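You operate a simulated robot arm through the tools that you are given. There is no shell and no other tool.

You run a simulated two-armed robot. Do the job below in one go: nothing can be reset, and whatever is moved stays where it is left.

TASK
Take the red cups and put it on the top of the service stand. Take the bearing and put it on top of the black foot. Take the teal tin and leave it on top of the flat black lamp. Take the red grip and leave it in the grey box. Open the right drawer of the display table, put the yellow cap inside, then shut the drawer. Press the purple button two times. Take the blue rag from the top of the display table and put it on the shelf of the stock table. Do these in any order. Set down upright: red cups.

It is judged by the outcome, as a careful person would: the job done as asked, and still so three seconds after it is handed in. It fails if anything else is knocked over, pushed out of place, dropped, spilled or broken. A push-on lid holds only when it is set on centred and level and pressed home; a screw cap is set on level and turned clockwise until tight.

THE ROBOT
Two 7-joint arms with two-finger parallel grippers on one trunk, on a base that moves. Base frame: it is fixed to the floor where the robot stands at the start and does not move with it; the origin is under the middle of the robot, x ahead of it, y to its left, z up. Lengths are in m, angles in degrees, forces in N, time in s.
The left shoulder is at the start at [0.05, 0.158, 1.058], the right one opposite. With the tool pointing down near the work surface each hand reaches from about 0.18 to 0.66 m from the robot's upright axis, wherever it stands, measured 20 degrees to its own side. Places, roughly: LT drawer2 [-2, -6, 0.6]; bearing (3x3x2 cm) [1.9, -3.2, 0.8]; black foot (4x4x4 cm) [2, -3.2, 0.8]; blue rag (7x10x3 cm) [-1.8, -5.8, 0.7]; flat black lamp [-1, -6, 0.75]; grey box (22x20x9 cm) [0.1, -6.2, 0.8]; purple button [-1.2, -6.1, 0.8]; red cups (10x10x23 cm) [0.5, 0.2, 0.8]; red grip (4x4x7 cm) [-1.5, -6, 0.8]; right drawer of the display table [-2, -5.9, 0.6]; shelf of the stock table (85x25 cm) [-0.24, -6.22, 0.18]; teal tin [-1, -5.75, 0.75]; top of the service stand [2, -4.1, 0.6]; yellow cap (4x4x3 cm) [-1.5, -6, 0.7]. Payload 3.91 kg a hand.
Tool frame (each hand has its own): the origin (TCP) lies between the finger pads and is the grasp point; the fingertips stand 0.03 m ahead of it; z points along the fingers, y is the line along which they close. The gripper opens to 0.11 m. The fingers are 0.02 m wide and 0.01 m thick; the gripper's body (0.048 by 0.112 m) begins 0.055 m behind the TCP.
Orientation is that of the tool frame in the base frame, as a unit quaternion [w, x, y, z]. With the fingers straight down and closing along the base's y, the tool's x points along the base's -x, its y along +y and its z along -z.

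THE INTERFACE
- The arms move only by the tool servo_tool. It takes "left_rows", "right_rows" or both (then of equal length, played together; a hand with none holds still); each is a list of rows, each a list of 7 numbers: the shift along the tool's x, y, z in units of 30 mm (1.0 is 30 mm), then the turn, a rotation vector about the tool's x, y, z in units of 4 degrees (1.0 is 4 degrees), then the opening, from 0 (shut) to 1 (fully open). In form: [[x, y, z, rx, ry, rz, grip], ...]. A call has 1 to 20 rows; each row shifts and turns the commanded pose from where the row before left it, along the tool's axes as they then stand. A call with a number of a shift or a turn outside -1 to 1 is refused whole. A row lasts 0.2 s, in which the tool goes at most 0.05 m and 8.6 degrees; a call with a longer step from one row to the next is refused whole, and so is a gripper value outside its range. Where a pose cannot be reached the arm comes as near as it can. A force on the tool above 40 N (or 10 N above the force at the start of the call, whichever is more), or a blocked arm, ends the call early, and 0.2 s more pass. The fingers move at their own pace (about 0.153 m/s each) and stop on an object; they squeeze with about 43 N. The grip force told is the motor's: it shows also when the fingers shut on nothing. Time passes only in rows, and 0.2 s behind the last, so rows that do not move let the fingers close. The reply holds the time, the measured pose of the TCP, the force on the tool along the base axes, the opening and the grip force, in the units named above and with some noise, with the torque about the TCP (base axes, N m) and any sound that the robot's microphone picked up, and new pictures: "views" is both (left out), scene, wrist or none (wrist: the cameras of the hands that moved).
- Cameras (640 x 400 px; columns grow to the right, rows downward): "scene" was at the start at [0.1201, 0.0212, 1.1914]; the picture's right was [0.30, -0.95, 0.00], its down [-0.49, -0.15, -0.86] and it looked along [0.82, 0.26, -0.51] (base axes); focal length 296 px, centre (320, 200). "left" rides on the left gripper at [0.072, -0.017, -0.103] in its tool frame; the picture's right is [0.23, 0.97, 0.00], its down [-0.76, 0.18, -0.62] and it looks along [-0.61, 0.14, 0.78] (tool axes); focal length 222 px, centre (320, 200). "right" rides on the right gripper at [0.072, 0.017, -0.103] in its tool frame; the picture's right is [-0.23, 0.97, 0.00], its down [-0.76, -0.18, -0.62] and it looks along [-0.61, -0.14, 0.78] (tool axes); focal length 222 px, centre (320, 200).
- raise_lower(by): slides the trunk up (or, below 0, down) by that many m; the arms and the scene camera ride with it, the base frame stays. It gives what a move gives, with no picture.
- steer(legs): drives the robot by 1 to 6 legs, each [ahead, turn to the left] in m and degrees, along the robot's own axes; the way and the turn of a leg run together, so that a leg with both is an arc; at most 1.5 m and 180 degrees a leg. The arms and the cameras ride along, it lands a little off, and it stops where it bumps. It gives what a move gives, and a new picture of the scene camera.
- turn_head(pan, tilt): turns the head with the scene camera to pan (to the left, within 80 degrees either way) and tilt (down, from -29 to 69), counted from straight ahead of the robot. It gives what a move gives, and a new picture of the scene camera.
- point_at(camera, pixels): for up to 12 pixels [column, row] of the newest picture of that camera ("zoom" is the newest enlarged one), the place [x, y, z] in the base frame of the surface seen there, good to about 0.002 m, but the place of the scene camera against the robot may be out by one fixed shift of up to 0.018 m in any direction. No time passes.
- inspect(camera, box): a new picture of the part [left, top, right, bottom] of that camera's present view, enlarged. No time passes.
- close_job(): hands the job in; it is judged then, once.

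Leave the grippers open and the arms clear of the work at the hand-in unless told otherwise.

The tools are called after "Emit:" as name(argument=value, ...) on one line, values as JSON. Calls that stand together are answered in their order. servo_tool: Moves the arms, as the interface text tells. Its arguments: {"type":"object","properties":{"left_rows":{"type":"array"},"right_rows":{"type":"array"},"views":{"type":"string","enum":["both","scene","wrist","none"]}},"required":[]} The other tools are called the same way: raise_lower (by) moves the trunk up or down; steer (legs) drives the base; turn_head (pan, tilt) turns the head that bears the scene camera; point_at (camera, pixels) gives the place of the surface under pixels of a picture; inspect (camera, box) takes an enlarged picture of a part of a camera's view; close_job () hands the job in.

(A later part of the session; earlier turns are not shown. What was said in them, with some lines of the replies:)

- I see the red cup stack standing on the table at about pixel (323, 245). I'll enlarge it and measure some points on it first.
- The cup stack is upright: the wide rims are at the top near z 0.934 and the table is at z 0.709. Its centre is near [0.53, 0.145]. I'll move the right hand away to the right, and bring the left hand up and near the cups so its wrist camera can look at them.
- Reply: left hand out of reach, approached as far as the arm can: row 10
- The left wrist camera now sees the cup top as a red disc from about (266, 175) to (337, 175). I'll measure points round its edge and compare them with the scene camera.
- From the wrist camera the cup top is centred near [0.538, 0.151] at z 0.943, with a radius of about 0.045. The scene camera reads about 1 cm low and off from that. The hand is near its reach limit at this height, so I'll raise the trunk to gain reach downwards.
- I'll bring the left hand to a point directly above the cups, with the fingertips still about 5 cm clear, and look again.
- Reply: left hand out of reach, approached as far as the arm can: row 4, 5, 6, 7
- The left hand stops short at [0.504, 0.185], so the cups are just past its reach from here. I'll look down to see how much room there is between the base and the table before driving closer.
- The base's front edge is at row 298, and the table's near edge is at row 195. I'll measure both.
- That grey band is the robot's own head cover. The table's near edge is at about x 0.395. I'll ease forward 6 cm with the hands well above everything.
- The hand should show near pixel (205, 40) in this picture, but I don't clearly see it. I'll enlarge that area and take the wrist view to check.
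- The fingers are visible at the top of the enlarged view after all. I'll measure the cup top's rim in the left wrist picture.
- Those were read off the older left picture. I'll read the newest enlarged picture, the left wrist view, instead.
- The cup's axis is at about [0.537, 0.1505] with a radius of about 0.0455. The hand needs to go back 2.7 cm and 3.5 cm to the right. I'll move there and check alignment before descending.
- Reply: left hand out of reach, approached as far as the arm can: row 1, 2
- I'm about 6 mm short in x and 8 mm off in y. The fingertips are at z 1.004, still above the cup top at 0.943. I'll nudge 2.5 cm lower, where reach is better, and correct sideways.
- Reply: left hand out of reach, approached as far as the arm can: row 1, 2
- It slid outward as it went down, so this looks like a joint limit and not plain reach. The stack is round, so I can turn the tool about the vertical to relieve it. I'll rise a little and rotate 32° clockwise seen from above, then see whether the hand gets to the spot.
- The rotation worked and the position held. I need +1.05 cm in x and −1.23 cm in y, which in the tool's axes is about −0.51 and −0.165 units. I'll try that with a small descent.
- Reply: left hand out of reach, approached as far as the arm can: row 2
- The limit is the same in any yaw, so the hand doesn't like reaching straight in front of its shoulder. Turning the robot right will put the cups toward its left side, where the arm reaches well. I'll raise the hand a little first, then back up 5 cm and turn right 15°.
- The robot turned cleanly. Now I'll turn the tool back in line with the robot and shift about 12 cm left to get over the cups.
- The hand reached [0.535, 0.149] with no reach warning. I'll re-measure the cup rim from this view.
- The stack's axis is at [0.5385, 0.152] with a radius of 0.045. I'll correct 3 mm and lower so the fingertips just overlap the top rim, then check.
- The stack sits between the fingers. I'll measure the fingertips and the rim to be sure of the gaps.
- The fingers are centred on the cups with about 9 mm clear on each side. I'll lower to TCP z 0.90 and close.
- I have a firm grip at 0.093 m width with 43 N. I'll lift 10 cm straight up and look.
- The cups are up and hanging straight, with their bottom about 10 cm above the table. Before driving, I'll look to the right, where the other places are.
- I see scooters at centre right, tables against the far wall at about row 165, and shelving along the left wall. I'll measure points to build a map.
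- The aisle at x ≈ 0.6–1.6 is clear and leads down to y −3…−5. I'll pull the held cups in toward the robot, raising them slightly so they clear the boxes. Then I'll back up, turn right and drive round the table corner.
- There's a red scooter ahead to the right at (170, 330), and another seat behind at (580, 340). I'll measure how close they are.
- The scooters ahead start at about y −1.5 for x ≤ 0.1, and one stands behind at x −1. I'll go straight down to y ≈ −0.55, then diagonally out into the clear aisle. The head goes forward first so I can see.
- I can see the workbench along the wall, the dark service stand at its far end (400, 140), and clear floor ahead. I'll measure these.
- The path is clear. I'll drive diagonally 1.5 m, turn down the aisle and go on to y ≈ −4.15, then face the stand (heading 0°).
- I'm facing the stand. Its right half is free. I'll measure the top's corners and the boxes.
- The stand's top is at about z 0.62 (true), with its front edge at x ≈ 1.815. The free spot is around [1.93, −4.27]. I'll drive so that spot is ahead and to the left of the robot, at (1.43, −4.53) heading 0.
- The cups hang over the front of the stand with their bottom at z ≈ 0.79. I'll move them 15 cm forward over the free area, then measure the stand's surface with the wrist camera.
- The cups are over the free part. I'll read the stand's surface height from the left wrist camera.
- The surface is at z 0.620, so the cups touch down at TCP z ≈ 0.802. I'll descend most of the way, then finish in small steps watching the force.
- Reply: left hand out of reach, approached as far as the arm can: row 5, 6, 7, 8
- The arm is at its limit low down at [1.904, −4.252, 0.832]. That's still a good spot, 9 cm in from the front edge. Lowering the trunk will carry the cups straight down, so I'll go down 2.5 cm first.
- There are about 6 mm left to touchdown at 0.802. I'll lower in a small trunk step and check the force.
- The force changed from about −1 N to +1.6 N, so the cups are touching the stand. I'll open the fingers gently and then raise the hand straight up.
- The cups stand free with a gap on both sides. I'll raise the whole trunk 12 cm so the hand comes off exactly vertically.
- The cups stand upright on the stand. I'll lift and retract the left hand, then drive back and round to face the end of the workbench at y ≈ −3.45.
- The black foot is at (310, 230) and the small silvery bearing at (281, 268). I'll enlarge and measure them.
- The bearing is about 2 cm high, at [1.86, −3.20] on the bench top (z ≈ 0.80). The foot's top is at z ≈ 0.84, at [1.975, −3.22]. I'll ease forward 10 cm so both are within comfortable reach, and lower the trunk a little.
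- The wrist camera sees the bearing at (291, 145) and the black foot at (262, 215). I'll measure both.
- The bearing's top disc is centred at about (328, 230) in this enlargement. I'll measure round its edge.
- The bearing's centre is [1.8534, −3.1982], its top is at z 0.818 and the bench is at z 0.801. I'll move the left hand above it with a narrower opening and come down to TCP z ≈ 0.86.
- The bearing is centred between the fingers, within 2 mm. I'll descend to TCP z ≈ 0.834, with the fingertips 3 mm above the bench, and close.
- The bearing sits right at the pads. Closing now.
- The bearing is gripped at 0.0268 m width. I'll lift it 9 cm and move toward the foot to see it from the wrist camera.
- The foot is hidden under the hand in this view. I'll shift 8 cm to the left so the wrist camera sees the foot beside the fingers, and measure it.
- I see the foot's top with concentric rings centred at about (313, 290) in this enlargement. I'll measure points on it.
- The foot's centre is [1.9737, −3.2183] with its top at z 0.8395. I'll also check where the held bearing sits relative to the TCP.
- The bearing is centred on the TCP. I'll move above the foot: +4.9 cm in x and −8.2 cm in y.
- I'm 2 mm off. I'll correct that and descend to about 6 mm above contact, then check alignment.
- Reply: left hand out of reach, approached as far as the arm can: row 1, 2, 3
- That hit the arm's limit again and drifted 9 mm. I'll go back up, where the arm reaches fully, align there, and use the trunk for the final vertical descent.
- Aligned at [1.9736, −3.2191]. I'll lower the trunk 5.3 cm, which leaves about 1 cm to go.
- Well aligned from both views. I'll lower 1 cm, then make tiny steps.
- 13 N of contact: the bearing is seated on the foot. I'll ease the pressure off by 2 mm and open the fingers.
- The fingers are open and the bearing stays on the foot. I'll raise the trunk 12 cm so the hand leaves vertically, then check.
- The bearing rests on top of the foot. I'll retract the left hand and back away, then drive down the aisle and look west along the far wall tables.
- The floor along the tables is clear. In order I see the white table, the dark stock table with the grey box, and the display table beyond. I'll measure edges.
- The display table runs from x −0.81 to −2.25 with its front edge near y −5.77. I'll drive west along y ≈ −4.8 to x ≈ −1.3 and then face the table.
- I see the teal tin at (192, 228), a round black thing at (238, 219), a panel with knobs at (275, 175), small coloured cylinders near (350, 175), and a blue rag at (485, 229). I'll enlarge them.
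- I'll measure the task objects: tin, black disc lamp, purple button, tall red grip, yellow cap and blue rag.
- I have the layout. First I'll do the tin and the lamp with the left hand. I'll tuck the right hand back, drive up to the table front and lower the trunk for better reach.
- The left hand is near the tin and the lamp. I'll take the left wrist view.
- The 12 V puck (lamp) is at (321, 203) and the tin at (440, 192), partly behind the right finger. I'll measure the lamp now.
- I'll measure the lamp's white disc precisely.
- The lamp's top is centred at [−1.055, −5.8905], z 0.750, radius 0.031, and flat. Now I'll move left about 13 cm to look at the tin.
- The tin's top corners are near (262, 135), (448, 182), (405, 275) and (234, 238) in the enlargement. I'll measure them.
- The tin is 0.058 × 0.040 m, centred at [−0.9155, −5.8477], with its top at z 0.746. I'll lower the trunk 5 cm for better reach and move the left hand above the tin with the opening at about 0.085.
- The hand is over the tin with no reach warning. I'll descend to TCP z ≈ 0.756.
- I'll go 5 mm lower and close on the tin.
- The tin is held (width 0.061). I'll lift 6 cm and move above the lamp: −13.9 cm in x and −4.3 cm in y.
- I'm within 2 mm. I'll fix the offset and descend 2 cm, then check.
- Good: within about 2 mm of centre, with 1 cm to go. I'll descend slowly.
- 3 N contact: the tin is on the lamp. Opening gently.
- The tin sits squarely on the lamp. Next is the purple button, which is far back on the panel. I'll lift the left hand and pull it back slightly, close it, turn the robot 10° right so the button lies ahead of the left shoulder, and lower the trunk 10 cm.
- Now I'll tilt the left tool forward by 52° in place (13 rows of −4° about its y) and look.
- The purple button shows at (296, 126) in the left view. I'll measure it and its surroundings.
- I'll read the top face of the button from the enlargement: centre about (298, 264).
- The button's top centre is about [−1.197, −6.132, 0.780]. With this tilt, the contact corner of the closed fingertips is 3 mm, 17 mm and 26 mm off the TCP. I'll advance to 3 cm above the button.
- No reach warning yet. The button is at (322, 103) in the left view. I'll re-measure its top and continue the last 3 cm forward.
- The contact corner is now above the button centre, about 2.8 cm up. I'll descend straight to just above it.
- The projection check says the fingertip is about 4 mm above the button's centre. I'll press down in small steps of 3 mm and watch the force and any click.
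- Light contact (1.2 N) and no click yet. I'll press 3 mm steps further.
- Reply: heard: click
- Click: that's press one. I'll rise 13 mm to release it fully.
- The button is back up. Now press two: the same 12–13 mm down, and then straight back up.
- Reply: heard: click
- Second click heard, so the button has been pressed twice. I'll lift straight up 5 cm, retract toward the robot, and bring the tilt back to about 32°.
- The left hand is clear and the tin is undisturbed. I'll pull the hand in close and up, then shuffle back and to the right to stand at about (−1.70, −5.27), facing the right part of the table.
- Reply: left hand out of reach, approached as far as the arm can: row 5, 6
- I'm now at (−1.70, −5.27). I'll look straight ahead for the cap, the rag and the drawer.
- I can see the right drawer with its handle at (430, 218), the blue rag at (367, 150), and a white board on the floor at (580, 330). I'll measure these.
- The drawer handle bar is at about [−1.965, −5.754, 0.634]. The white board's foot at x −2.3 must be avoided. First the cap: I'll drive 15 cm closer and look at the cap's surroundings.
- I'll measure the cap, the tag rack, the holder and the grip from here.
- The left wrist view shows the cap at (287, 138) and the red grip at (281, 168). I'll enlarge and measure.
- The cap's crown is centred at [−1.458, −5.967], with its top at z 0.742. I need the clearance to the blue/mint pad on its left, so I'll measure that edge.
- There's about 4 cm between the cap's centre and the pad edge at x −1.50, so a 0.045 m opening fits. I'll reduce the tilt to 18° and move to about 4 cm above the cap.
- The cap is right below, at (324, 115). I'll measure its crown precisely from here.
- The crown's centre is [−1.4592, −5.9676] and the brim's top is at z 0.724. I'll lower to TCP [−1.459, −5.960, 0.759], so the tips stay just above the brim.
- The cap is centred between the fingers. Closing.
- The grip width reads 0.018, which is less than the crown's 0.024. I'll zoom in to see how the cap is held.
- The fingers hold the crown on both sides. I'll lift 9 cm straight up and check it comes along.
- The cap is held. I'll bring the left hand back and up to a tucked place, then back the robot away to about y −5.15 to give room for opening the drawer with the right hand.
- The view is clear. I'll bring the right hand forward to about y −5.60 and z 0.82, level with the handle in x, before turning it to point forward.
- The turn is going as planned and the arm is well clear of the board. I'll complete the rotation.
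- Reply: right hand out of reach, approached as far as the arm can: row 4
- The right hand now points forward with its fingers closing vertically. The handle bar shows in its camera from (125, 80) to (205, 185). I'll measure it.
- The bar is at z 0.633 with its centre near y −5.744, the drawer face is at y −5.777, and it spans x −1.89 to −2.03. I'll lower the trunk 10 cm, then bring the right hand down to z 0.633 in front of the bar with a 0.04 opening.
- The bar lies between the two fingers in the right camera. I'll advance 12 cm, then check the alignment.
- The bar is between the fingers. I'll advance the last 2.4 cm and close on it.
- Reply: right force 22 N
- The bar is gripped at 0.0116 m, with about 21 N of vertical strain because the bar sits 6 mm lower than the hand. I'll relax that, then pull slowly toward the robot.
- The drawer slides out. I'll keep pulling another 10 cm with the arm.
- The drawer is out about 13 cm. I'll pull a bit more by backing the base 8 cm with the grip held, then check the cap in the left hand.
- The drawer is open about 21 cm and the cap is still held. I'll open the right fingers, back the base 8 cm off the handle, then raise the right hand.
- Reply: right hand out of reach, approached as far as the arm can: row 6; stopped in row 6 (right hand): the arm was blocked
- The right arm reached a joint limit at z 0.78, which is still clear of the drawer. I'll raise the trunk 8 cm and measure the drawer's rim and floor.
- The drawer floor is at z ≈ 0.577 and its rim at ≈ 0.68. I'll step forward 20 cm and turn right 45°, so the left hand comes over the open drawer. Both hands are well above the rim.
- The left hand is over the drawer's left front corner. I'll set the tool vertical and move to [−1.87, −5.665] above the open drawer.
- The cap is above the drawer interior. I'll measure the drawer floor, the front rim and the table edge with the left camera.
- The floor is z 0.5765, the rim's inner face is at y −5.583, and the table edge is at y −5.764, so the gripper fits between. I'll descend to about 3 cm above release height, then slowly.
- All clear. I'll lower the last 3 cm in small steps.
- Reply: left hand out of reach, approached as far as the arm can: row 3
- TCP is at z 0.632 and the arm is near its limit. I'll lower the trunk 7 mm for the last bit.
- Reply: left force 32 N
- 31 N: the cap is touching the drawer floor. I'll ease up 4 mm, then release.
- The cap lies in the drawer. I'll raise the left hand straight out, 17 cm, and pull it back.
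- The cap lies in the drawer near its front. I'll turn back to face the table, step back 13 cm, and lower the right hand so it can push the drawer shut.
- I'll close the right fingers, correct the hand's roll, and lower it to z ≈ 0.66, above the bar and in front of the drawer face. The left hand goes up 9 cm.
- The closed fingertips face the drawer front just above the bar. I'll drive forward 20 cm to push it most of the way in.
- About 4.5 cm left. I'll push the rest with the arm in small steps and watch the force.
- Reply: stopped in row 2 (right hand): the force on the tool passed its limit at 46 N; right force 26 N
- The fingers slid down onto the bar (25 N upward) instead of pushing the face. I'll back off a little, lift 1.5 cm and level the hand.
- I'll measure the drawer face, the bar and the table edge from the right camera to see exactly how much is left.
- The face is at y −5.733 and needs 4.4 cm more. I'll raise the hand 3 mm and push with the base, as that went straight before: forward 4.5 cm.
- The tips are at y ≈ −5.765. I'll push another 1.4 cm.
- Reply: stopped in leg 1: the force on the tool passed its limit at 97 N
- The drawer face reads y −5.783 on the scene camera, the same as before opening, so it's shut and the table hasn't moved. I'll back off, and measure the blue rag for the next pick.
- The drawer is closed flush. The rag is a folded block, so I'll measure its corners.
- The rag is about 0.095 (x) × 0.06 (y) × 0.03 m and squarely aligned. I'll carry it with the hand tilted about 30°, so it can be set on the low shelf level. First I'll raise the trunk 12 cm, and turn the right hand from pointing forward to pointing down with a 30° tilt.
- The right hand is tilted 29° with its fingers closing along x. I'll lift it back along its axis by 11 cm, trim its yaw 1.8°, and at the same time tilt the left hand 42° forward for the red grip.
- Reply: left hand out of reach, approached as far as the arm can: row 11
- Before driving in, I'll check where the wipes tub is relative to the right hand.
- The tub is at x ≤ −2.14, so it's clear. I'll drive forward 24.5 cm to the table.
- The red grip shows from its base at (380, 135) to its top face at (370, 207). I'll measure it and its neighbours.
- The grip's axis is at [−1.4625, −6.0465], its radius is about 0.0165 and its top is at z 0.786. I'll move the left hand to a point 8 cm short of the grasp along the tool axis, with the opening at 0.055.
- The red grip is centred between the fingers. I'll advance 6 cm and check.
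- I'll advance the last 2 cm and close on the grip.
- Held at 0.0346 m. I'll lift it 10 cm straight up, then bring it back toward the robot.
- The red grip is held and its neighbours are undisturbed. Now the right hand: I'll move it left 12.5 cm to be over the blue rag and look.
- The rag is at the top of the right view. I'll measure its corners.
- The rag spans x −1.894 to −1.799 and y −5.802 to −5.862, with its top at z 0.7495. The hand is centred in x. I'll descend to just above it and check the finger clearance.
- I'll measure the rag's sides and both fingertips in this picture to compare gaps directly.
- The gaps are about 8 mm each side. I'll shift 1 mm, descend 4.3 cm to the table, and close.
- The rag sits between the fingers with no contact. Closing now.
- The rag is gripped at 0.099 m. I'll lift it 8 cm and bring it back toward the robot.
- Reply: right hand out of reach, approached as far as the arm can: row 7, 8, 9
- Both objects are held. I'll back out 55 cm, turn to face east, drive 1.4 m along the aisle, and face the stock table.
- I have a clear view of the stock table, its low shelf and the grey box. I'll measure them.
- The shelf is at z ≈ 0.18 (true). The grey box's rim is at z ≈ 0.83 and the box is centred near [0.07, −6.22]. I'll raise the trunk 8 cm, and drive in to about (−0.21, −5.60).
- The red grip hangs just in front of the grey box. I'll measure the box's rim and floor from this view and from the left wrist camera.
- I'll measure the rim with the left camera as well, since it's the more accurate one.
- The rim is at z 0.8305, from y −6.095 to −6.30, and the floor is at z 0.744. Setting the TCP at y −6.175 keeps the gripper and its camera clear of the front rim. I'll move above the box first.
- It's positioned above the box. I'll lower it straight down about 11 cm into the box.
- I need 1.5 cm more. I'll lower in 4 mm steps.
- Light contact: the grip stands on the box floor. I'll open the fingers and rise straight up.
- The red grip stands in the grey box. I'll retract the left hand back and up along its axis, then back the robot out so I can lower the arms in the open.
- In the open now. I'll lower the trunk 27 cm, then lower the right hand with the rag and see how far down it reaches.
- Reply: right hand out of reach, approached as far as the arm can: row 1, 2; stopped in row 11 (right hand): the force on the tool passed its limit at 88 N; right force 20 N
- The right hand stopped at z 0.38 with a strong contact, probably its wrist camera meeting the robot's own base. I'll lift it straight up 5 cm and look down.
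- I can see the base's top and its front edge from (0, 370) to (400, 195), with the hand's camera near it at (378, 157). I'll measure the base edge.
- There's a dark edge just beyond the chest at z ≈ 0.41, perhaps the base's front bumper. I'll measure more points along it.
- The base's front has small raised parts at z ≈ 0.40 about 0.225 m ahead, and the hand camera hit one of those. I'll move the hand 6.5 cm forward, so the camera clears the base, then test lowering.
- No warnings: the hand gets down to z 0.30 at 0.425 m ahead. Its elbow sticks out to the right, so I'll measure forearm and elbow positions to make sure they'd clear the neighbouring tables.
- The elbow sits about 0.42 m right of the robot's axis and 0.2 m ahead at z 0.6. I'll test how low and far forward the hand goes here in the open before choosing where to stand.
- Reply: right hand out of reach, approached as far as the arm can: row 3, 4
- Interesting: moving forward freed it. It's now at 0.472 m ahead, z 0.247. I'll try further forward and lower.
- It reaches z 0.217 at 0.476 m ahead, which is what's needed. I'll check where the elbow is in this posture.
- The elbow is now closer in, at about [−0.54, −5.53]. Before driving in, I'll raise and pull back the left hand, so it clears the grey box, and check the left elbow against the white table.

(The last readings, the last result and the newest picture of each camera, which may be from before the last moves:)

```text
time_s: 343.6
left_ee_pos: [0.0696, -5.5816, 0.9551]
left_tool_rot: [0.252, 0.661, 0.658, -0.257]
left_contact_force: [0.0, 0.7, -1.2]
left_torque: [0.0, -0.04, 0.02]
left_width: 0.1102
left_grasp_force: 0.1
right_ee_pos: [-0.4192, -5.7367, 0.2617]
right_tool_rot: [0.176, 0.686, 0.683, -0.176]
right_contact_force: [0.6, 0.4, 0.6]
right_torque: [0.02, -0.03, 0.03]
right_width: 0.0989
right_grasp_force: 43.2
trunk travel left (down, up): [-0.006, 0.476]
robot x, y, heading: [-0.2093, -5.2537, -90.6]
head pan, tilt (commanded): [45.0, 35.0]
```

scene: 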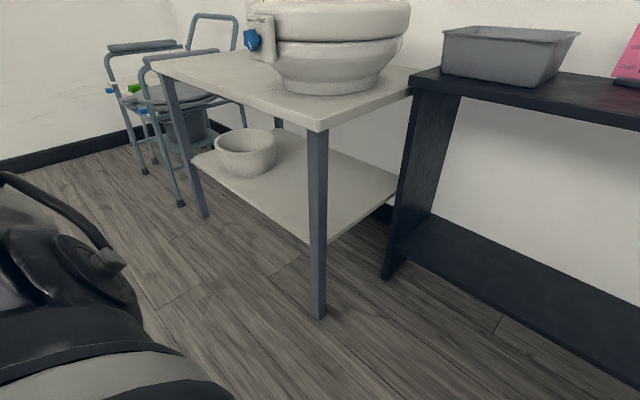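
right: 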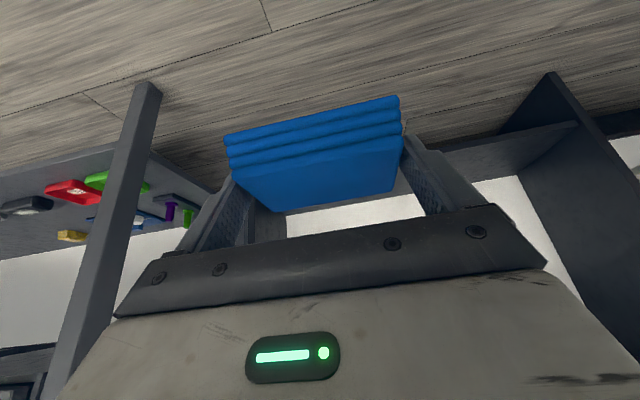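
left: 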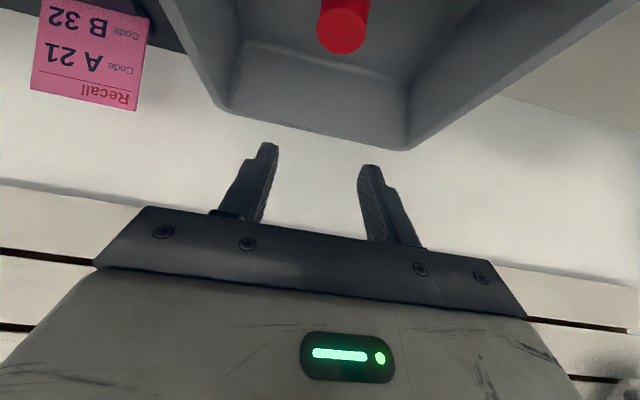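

The left arm isn't in this view, so it must be higher. I'll look up a bit.

Emit:
turn_head(pan=50, tilt=0)

```text
time_s: 344.6
left_ee_pos: [0.0705, -5.5822, 0.9549]
left_tool_rot: [0.254, 0.66, 0.659, -0.257]
left_contact_force: [0.3, -0.3, 0.1]
left_torque: [0.01, 0.01, 0.0]
left_width: 0.11
left_grasp_force: 0.2
right_ee_pos: [-0.419, -5.7353, 0.2625]
right_tool_rot: [0.176, 0.686, 0.683, -0.178]
right_contact_force: [0.2, 0.6, -0.4]
right_torque: [0.01, 0.05, -0.04]
right_width: 0.0988
right_grasp_force: 42.8
trunk travel left (down, up): [-0.006, 0.476]
robot x, y, heading: [-0.2125, -5.2571, -90.8]
head pan, tilt (commanded): [50.0, 0.0]
```

scene: 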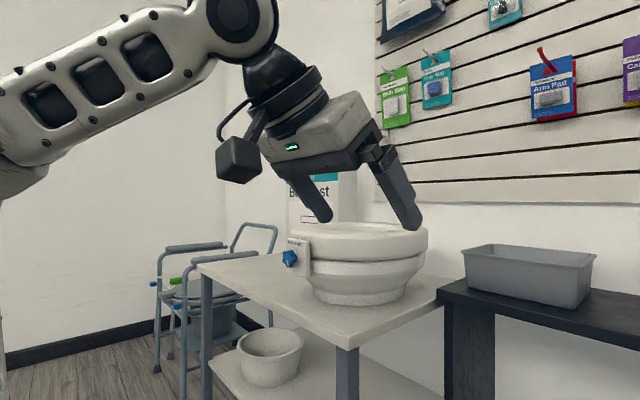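

I'll measure the left forearm and the top of the raised seat on the white table.

Emit:
point_at(camera="scene", pixels=[[20, 150], [60, 110], [130, 60], [220, 30], [300, 190], [410, 215], [235, 165], [345, 228], [420, 235], [345, 340], [20, 175]])

```text
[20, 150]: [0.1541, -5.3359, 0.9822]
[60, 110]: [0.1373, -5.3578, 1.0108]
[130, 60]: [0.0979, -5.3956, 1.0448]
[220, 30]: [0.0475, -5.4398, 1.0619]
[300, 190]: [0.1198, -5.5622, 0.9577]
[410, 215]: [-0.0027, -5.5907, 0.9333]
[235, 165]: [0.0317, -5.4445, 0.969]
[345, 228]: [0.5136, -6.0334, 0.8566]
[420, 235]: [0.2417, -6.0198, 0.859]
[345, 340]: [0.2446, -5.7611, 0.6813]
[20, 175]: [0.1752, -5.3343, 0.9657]
```

The left elbow is at z ≈ 0.95, well above the table and in front of the seat. I'll drive forward 30 cm, with the rag at z ≈ 0.23, and check before going all the way.

Emit:
steer(legs=[[0.3, 0]])

Emit:
turn_head(pan=-25, tilt=60)

Emit:
inspect(camera="right", box=[0, 0, 640, 400])

```text
time_s: 346.6
left_ee_pos: [0.0644, -5.8814, 0.9535]
left_tool_rot: [0.253, 0.661, 0.658, -0.257]
left_contact_force: [0.4, -0.1, 0.5]
left_torque: [0.03, -0.01, 0.03]
left_width: 0.1101
left_grasp_force: 0.0
right_ee_pos: [-0.4245, -6.0317, 0.262]
right_tool_rot: [0.176, 0.687, 0.682, -0.177]
right_contact_force: [0.3, -0.2, -0.2]
right_torque: [0.01, 0.01, 0.01]
right_width: 0.0988
right_grasp_force: 42.7
trunk travel left (down, up): [-0.006, 0.476]
robot x, y, heading: [-0.2141, -5.551, -90.5]
head pan, tilt (commanded): [50.0, 0.0]
```

scene: 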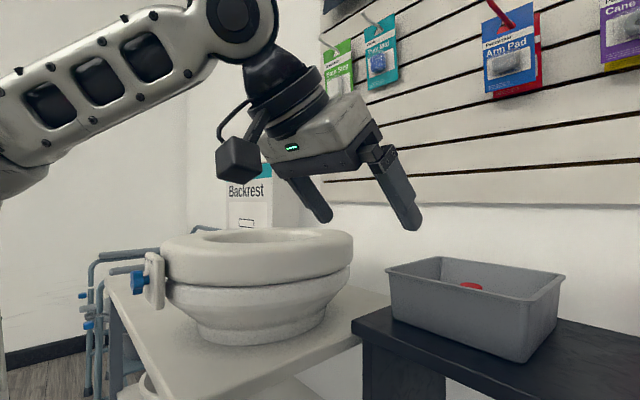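

```text
time_s: 348.1
left_ee_pos: [0.0648, -5.8813, 0.9547]
left_tool_rot: [0.253, 0.661, 0.658, -0.257]
left_contact_force: [-0.7, -0.5, -0.1]
left_torque: [0.01, -0.02, 0.02]
left_width: 0.1098
left_grasp_force: 0.0
right_ee_pos: [-0.4226, -6.0317, 0.2611]
right_tool_rot: [0.176, 0.687, 0.682, -0.178]
right_contact_force: [-0.3, 0.5, -1.1]
right_torque: [0.02, -0.03, -0.01]
right_width: 0.0987
right_grasp_force: 42.8
trunk travel left (down, up): [-0.006, 0.476]
robot x, y, heading: [-0.2147, -5.555, -90.6]
head pan, tilt (commanded): [-25.0, 60.0]
```

scene: 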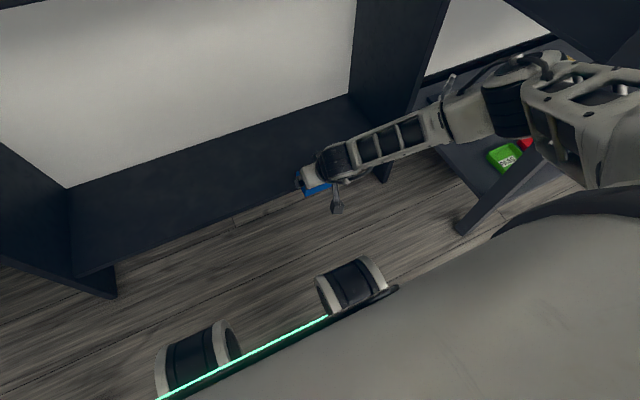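

```text
1.00 times, centred on (320, 200) of right (not enlarged: the box is as wide or as high as the picture)
```

zoom: 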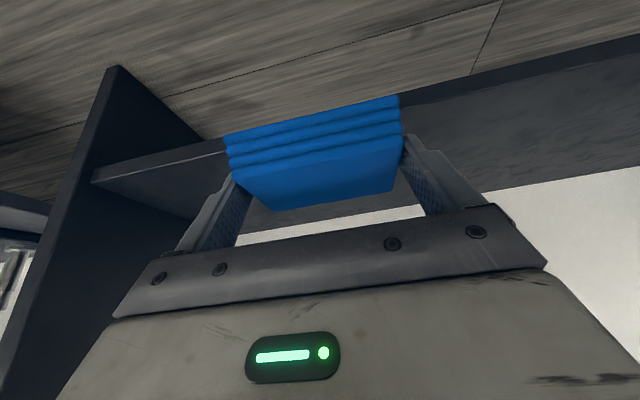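

The rag is just reaching the shelf's front. I'll measure the shelf's front edge and surface with the right camera.

Emit:
point_at(camera="zoom", pixels=[[450, 95], [560, 68], [480, 130], [560, 110], [460, 150], [200, 152], [215, 175], [110, 180], [600, 150], [315, 185], [530, 75], [530, 62]])

```text
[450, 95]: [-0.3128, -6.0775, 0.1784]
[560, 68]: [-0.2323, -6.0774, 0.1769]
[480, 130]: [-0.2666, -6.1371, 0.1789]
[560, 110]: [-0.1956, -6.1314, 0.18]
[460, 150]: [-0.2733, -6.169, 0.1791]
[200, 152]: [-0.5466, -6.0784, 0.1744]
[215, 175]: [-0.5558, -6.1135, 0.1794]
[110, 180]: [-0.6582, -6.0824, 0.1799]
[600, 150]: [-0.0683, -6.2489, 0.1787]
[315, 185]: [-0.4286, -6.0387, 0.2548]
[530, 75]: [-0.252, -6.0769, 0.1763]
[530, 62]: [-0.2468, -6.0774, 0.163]
```

The shelf front edge is at y −6.077 and its surface at z 0.179. I'll drive 14 cm further, so the rag's centre is about 10 cm in from the edge.

Emit:
steer(legs=[[0.14, 0]])

Emit:
inspect(camera="right", box=[0, 0, 640, 400])

```text
time_s: 349.4
left_ee_pos: [0.0633, -6.0202, 0.9544]
left_tool_rot: [0.254, 0.661, 0.658, -0.257]
left_contact_force: [0.5, -0.4, 0.1]
left_torque: [-0.01, -0.01, -0.03]
left_width: 0.11
left_grasp_force: 0.1
right_ee_pos: [-0.426, -6.1708, 0.2621]
right_tool_rot: [0.175, 0.687, 0.682, -0.177]
right_contact_force: [-0.2, 0.2, -0.4]
right_torque: [-0.01, -0.03, 0.0]
right_width: 0.0988
right_grasp_force: 43.5
trunk travel left (down, up): [-0.006, 0.476]
robot x, y, heading: [-0.2171, -5.6901, -90.5]
head pan, tilt (commanded): [-25.0, 60.0]
```

scene: 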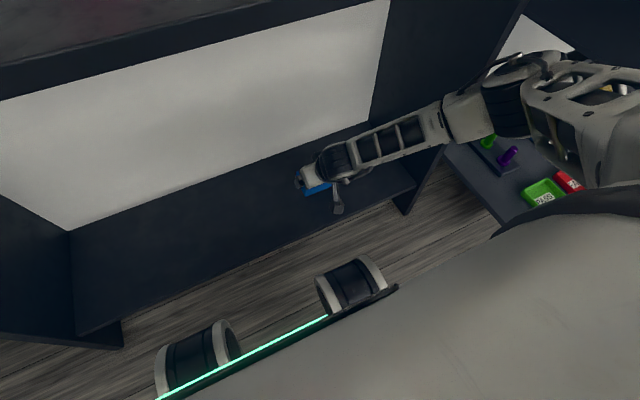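

```text
1.00 times, centred on (320, 200) of right (not enlarged: the box is as wide or as high as the picture)
```

zoom: 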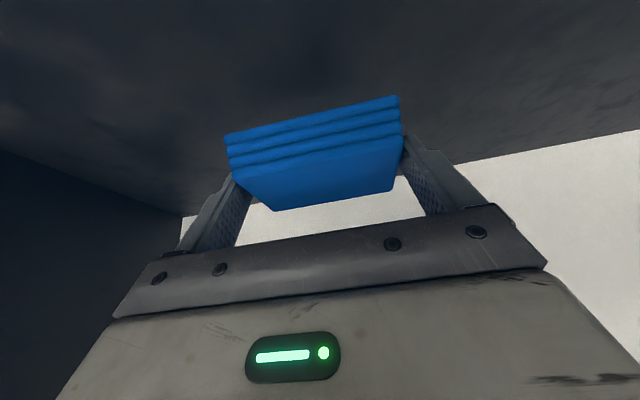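

The rag is over the shelf. I'll lower it 4 cm in steps, watching for contact.

Emit:
servo_tool(right_rows=[[0.2, 0, 0.36, 0, 0, 0, 0.6], [0.2, 0, 0.36, 0, 0, 0, 0.6], [0.2, 0, 0.36, 0, 0, 0, 0.6], [0, 0, 0, 0, 0, 0, 0.6]], views="wrist")

```text
time_s: 350.4
left_ee_pos: [0.0639, -6.0199, 0.9543]
left_tool_rot: [0.253, 0.661, 0.657, -0.257]
left_contact_force: [1.0, 0.2, -0.1]
left_torque: [-0.02, 0.0, -0.03]
left_width: 0.1099
left_grasp_force: 0.1
right_ee_pos: [-0.426, -6.1721, 0.2257]
right_tool_rot: [0.176, 0.688, 0.682, -0.177]
right_contact_force: [-0.4, 0.9, 0.4]
right_torque: [0.0, 0.01, -0.01]
right_width: 0.0989
right_grasp_force: 42.8
trunk travel left (down, up): [-0.006, 0.476]
robot x, y, heading: [-0.2185, -5.6953, -90.6]
head pan, tilt (commanded): [-25.0, 60.0]
```

right: 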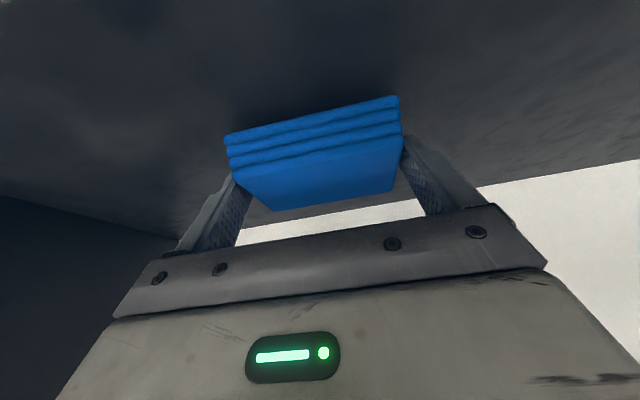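

I'm 1.2 cm above contact. Continuing in 4 mm steps.

Emit:
servo_tool(right_rows=[[0.065, 0, 0.117, 0, 0, 0, 0.6], [0.065, 0, 0.117, 0, 0, 0, 0.6], [0.05, 0, 0.09, 0, 0, 0, 0.6], [0, 0, 0, 0, 0, 0, 0.6]], views="wrist")

```text
time_s: 351.4
left_ee_pos: [0.0639, -6.02, 0.9542]
left_tool_rot: [0.254, 0.661, 0.657, -0.258]
left_contact_force: [-0.9, -0.2, -0.7]
left_torque: [-0.01, 0.03, 0.02]
left_width: 0.1098
left_grasp_force: 0.1
right_ee_pos: [-0.4262, -6.1722, 0.2159]
right_tool_rot: [0.177, 0.687, 0.682, -0.178]
right_contact_force: [-2.4, 5.9, 17.4]
right_torque: [0.11, 0.21, -0.1]
right_width: 0.0985
right_grasp_force: 43.1
trunk travel left (down, up): [-0.006, 0.476]
robot x, y, heading: [-0.2159, -5.6919, -90.8]
head pan, tilt (commanded): [-25.0, 60.0]
```

right: 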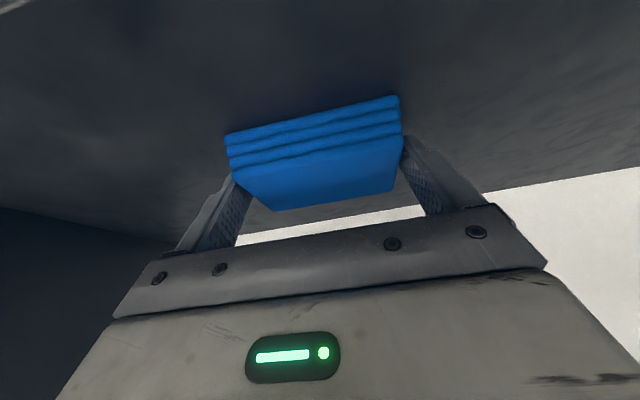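

17 N: the rag is on the shelf. I'll ease up 2 mm and open the fingers.

Emit:
servo_tool(right_rows=[[-0.03, 0, -0.06, 0, 0, 0, 0.6], [0, 0, 0, 0, 0, 0, 0.92], [0, 0, 0, 0, 0, 0, 1], [0, 0, 0, 0, 0, 0, 1]], views="wrist")

```text
time_s: 352.4
left_ee_pos: [0.0631, -6.0197, 0.9542]
left_tool_rot: [0.252, 0.662, 0.657, -0.257]
left_contact_force: [0.7, -0.1, 0.3]
left_torque: [0.03, -0.02, -0.04]
left_width: 0.1097
left_grasp_force: 0.1
right_ee_pos: [-0.4264, -6.1711, 0.2162]
right_tool_rot: [0.176, 0.687, 0.682, -0.178]
right_contact_force: [-0.4, -0.6, 0.0]
right_torque: [0.04, 0.01, -0.02]
right_width: 0.1099
right_grasp_force: 0.1
trunk travel left (down, up): [-0.006, 0.476]
robot x, y, heading: [-0.2116, -5.6919, -90.8]
head pan, tilt (commanded): [-25.0, 60.0]
```

right: 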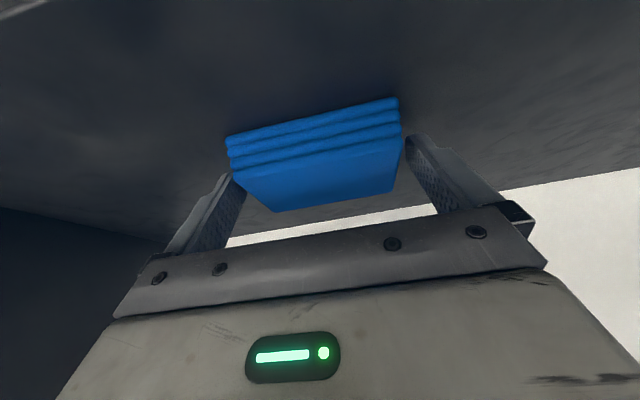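

The fingers are open with a gap on both sides. I'll lift the hand straight up 6 cm.

Emit:
servo_tool(right_rows=[[-0.12, 0, -0.22, 0, 0, 0, 1], [-0.24, 0, -0.44, 0, 0, 0, 1], [-0.3, 0, -0.55, 0, 0, 0, 1], [-0.3, 0, -0.55, 0, 0, 0, 1], [0, 0, 0, 0, 0, 0, 1]], views="both")

```text
time_s: 353.6
left_ee_pos: [0.0644, -6.0204, 0.9547]
left_tool_rot: [0.252, 0.662, 0.657, -0.258]
left_contact_force: [0.3, -0.2, -0.9]
left_torque: [-0.01, -0.01, 0.0]
left_width: 0.11
left_grasp_force: 0.1
right_ee_pos: [-0.4249, -6.1696, 0.2768]
right_tool_rot: [0.176, 0.687, 0.683, -0.178]
right_contact_force: [0.3, -0.9, -0.4]
right_torque: [-0.03, 0.01, 0.02]
right_width: 0.1101
right_grasp_force: 0.0
trunk travel left (down, up): [-0.006, 0.476]
robot x, y, heading: [-0.2165, -5.6943, -90.5]
head pan, tilt (commanded): [-25.0, 60.0]
```

scene: 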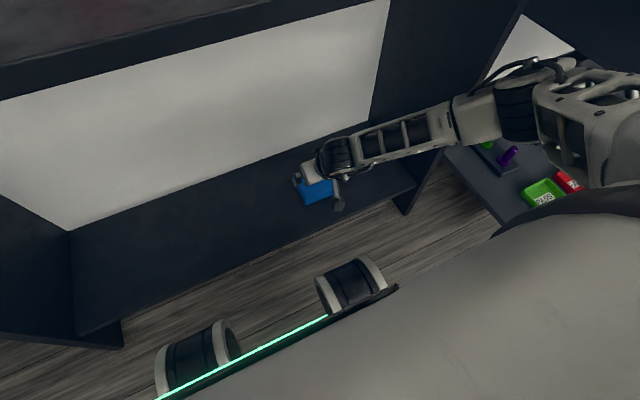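
right: 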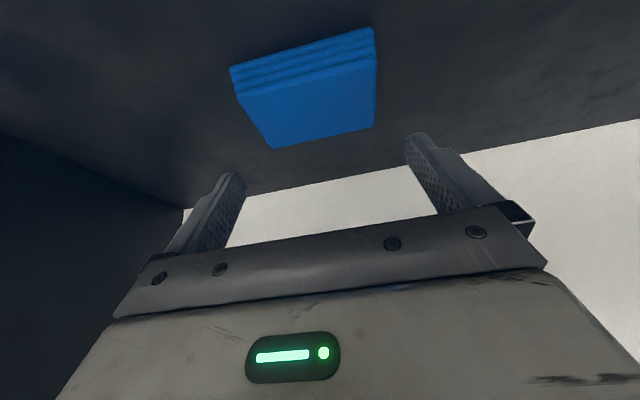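

The rag lies on the shelf. I'll back the robot straight out 45 cm and look at the result.

Emit:
steer(legs=[[-0.5, 0]])

Emit:
turn_head(pan=0, tilt=35)

```text
time_s: 356.6
left_ee_pos: [0.0701, -5.5207, 0.9548]
left_tool_rot: [0.252, 0.663, 0.656, -0.259]
left_contact_force: [0.1, -0.9, -0.6]
left_torque: [-0.02, 0.04, -0.01]
left_width: 0.1098
left_grasp_force: 0.0
right_ee_pos: [-0.4191, -5.671, 0.2762]
right_tool_rot: [0.175, 0.688, 0.681, -0.177]
right_contact_force: [-0.2, -0.5, -0.2]
right_torque: [0.02, 0.02, 0.02]
right_width: 0.1102
right_grasp_force: 0.0
trunk travel left (down, up): [-0.006, 0.476]
robot x, y, heading: [-0.2084, -5.1911, -91.2]
head pan, tilt (commanded): [-25.0, 60.0]
```

scene: 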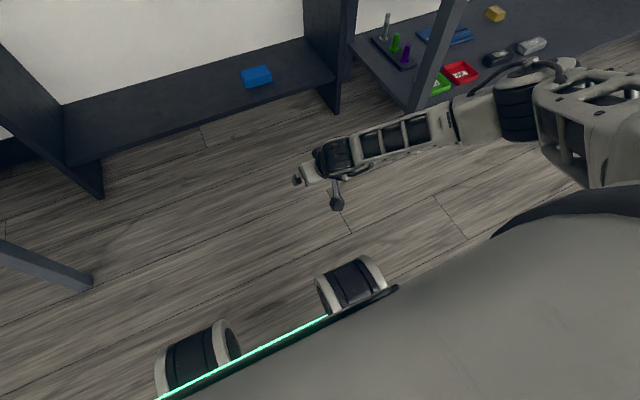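

```text
time_s: 357.5
left_ee_pos: [0.0687, -5.5204, 0.9552]
left_tool_rot: [0.252, 0.663, 0.656, -0.258]
left_contact_force: [-0.1, 0.3, 0.7]
left_torque: [-0.03, -0.02, 0.02]
left_width: 0.1101
left_grasp_force: 0.1
right_ee_pos: [-0.421, -5.6698, 0.2762]
right_tool_rot: [0.175, 0.689, 0.681, -0.178]
right_contact_force: [0.5, -0.6, 0.2]
right_torque: [0.0, -0.04, 0.03]
right_width: 0.1102
right_grasp_force: 0.0
trunk travel left (down, up): [-0.006, 0.476]
robot x, y, heading: [-0.2051, -5.1969, -91.0]
head pan, tilt (commanded): [0.0, 35.0]
```

scene: 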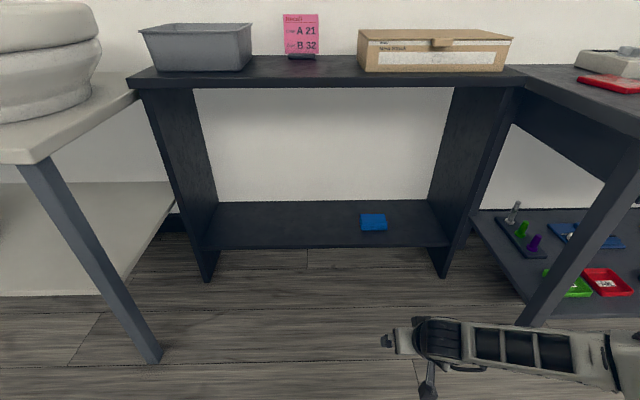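

The rag lies on the shelf. I'll raise the trunk and the right hand back to a normal height, and then look over the other results from here.

Emit:
raise_lower(by=0.35)

Emit:
servo_tool(right_rows=[[-0.48, 0, -0.87, 0, 0, 0, 1], [-0.48, 0, -0.87, 0, 0, 0, 1], [-0.48, 0, -0.87, 0, 0, 0, 1], [-0.48, 0, -0.87, 0, 0, 0, 1], [-0.48, 0, -0.87, 0, 0, 0, 1], [-0.48, 0, -0.87, 0, 0, 0, 1], [-0.48, 0, -0.87, 0, 0, 0, 1], [-0.48, 0, -0.87, 0, 0, 0, 1]], views="none")

Emit:
turn_head(pan=0, tilt=35)

```text
time_s: 360.9
left_ee_pos: [0.0693, -5.5222, 1.3045]
left_tool_rot: [0.252, 0.662, 0.657, -0.258]
left_contact_force: [0.0, 0.9, -0.9]
left_torque: [-0.04, -0.01, -0.02]
left_width: 0.11
left_grasp_force: 0.1
right_ee_pos: [-0.4193, -5.6706, 0.6264]
right_tool_rot: [0.175, 0.688, 0.681, -0.178]
right_contact_force: [0.4, 0.6, 0.4]
right_torque: [-0.02, 0.01, 0.04]
right_width: 0.1097
right_grasp_force: 0.1
trunk travel left (down, up): [-0.356, 0.126]
robot x, y, heading: [-0.2097, -5.1945, -90.6]
head pan, tilt (commanded): [0.0, 35.0]
```

```text
time_s: 362.7
left_ee_pos: [0.0702, -5.5206, 1.3034]
left_tool_rot: [0.252, 0.662, 0.657, -0.258]
left_contact_force: [-0.3, 0.4, -0.1]
left_torque: [0.01, 0.03, 0.01]
left_width: 0.1099
left_grasp_force: 0.1
right_ee_pos: [-0.419, -5.6709, 0.8652]
right_tool_rot: [0.176, 0.688, 0.681, -0.178]
right_contact_force: [0.5, -0.2, 0.1]
right_torque: [-0.02, -0.02, 0.03]
right_width: 0.11
right_grasp_force: 0.0
trunk travel left (down, up): [-0.356, 0.126]
robot x, y, heading: [-0.2083, -5.1935, -90.9]
head pan, tilt (commanded): [0.0, 35.0]
```

```text
time_s: 363.3
left_ee_pos: [0.0696, -5.5213, 1.3039]
left_tool_rot: [0.252, 0.663, 0.657, -0.257]
left_contact_force: [0.4, 0.7, 0.1]
left_torque: [0.03, 0.0, -0.04]
left_width: 0.1099
left_grasp_force: 0.1
right_ee_pos: [-0.4195, -5.6706, 0.8637]
right_tool_rot: [0.175, 0.689, 0.681, -0.176]
right_contact_force: [-0.2, 0.0, -0.2]
right_torque: [0.0, 0.0, -0.02]
right_width: 0.1102
right_grasp_force: 0.1
trunk travel left (down, up): [-0.356, 0.126]
robot x, y, heading: [-0.2062, -5.193, -90.7]
head pan, tilt (commanded): [0.0, 35.0]
```

scene: 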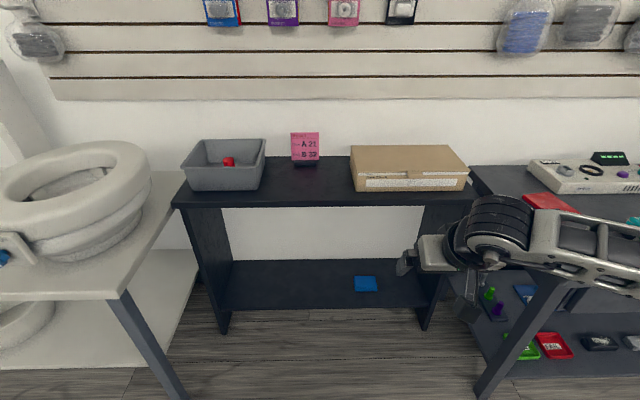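

The grip is in the grey box and the rag is on the shelf. I'll back off a little and look at the display table once more for a final check.

Emit:
steer(legs=[[-0.3, 0], [0, -45]])

Emit:
turn_head(pan=0, tilt=25)

```text
time_s: 367.4
left_ee_pos: [-0.2411, -5.3196, 1.305]
left_tool_rot: [0.133, 0.864, 0.352, -0.335]
left_contact_force: [0.0, -0.1, 0.1]
left_torque: [0.03, -0.02, 0.0]
left_width: 0.11
left_grasp_force: 0.1
right_ee_pos: [-0.6913, -5.0764, 0.8632]
right_tool_rot: [0.095, 0.897, 0.364, -0.231]
right_contact_force: [-0.2, 0.3, 0.6]
right_torque: [-0.01, -0.02, -0.05]
right_width: 0.1101
right_grasp_force: 0.1
trunk travel left (down, up): [-0.356, 0.126]
robot x, y, heading: [-0.2044, -4.8928, -136.3]
head pan, tilt (commanded): [0.0, 35.0]
```

scene: 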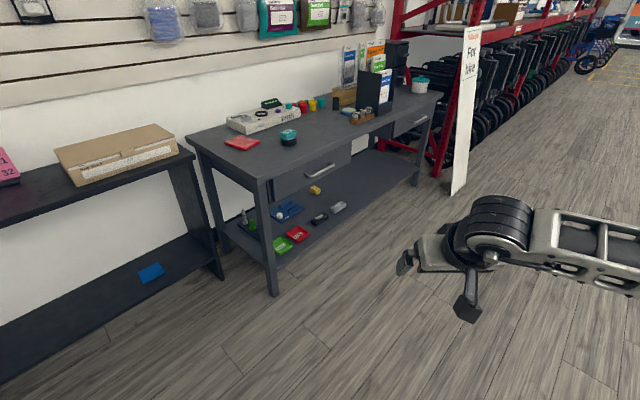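

```text
time_s: 368.1
left_ee_pos: [-0.24, -5.3188, 1.3046]
left_tool_rot: [0.134, 0.864, 0.351, -0.335]
left_contact_force: [0.1, 0.8, -0.7]
left_torque: [-0.04, 0.02, 0.0]
left_width: 0.1101
left_grasp_force: 0.0
right_ee_pos: [-0.6922, -5.0776, 0.8628]
right_tool_rot: [0.094, 0.897, 0.364, -0.232]
right_contact_force: [0.2, -0.5, -0.3]
right_torque: [0.01, -0.01, -0.01]
right_width: 0.1102
right_grasp_force: 0.0
trunk travel left (down, up): [-0.356, 0.126]
robot x, y, heading: [-0.2031, -4.8935, -136.2]
head pan, tilt (commanded): [0.0, 25.0]
```

scene: 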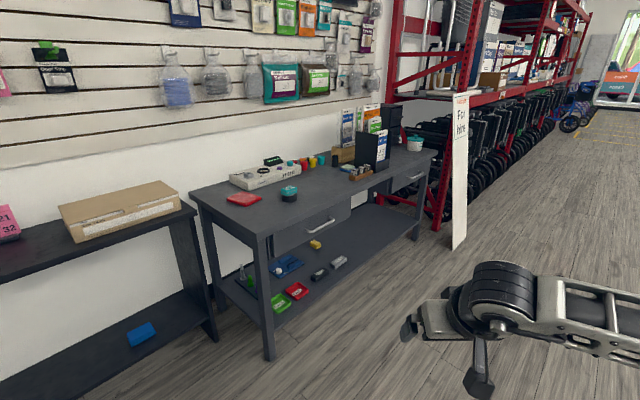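

Emit:
inspect(camera="scene", box=[190, 120, 450, 290])

Emit:
inspect(camera="scene", box=[330, 120, 450, 230])

```text
2.35 times, centred on (320, 205) of scene
```

zoom: 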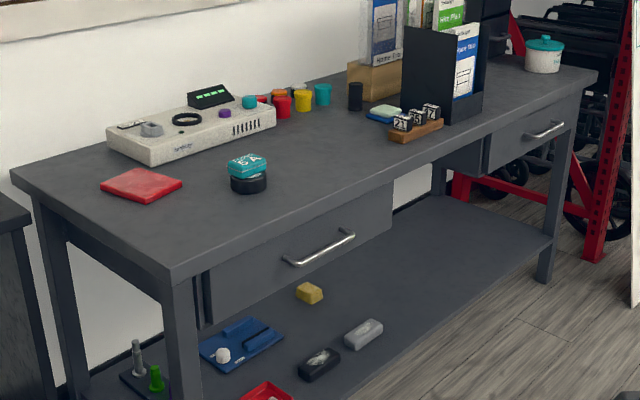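

```text
3.64 times, centred on (390, 175) of scene
```

zoom: 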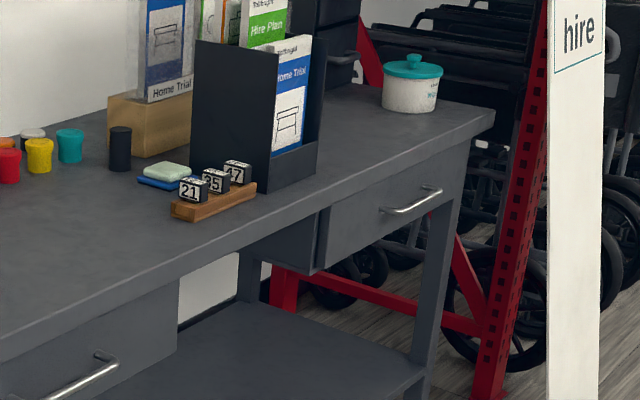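

The tin is on the lamp and everything else is in place. I'll compare the right drawer's face with the left drawer's face, to be sure it's fully shut.

Emit:
point_at(camera="zoom", pixels=[[350, 230], [380, 220], [440, 180], [360, 215], [60, 340], [130, 320], [165, 305], [300, 225], [60, 300]])

```text
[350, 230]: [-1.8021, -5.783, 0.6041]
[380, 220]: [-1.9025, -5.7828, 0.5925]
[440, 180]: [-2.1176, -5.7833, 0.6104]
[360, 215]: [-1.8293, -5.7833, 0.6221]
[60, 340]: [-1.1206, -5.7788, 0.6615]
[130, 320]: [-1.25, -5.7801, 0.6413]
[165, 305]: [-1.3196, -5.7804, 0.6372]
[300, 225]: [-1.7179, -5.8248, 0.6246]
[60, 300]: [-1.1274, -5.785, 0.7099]
```

The right drawer's face is flush, the same as the left one. For completeness I'll turn round and check the service stand and the workbench from here.

Emit:
steer(legs=[[0, 136], [0.6, 15]])

Emit:
inspect(camera="scene", box=[200, 120, 520, 320])

```text
time_s: 377.1
left_ee_pos: [0.632, -4.4624, 1.3047]
left_tool_rot: [0.358, -0.12, 0.925, 0.043]
left_contact_force: [-0.1, 0.1, 0.1]
left_torque: [0.0, 0.0, -0.02]
left_width: 0.1101
left_grasp_force: 0.1
right_ee_pos: [0.9068, -4.8934, 0.8632]
right_tool_rot: [0.248, -0.125, 0.96, 0.034]
right_contact_force: [0.0, -0.4, 0.3]
right_torque: [-0.03, -0.02, -0.03]
right_width: 0.1098
right_grasp_force: 0.1
trunk travel left (down, up): [-0.356, 0.126]
robot x, y, heading: [0.3936, -4.8154, 14.8]
head pan, tilt (commanded): [0.0, 25.0]
```

scene: 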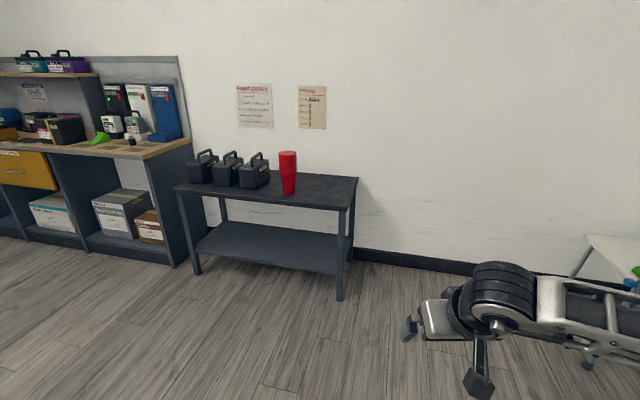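

```text
2.00 times, centred on (360, 220) of scene
```

zoom: 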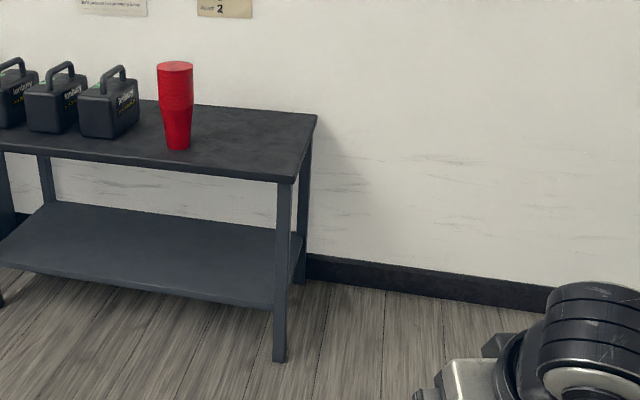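

The cups stand upright on the stand. One last close look at the bearing on the foot, near (132, 140).

Emit:
inspect(camera="scene", box=[90, 110, 190, 175])

```text
6.15 times, centred on (140, 142) of scene
```

zoom: 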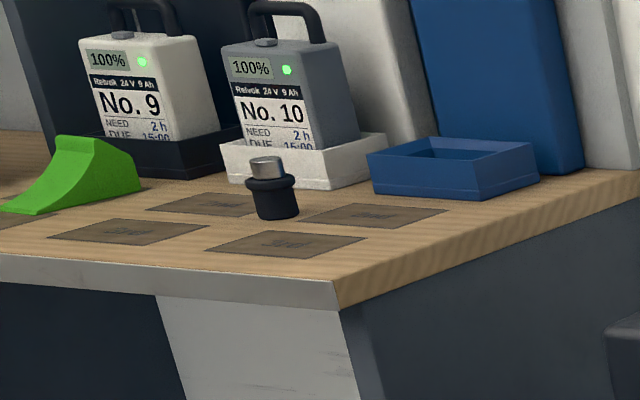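

The bearing sits on the black foot, the cups are upright on the stand, both grippers are open, and the arms are clear of the work. Every part is done, so I'm handing the job in.

Emit:
close_job()

```text
The job is handed in.
```

All seven parts of the job are done and I've handed it in. I looked at most of the results again just before handing in. The exceptions are the cap, which is out of sight in the closed drawer, and the button, which I only heard click.

- **Red cups:** upright on top of the service stand, about 9 cm in from the front edge.
- **Bearing:** centred on top of the black foot.
- **Teal tin:** on the 12 V black puck, which I took to be the flat black lamp because it matched the listed place.
- **Red grip:** standing in the grey box.
- **Yellow cap:** in the right drawer of the display table. The drawer is shut, with its face back where it was before I opened it.
- **Purple button:** pressed twice, with a click heard each time.
- **Blue rag:** on the low shelf of the stock table, well in from its front edge.

Two contacts were harder than I intended. Closing the drawer peaked at 97 N before the robot stopped, but the table didn't move. Lowering the rag to the shelf, the right hand's wrist camera probably hit the robot's own base, at up to 88 N. The rag stayed in the grip.

Nothing else looked knocked over or moved in the final pictures. Both grippers are open and the arms are clear of the work.
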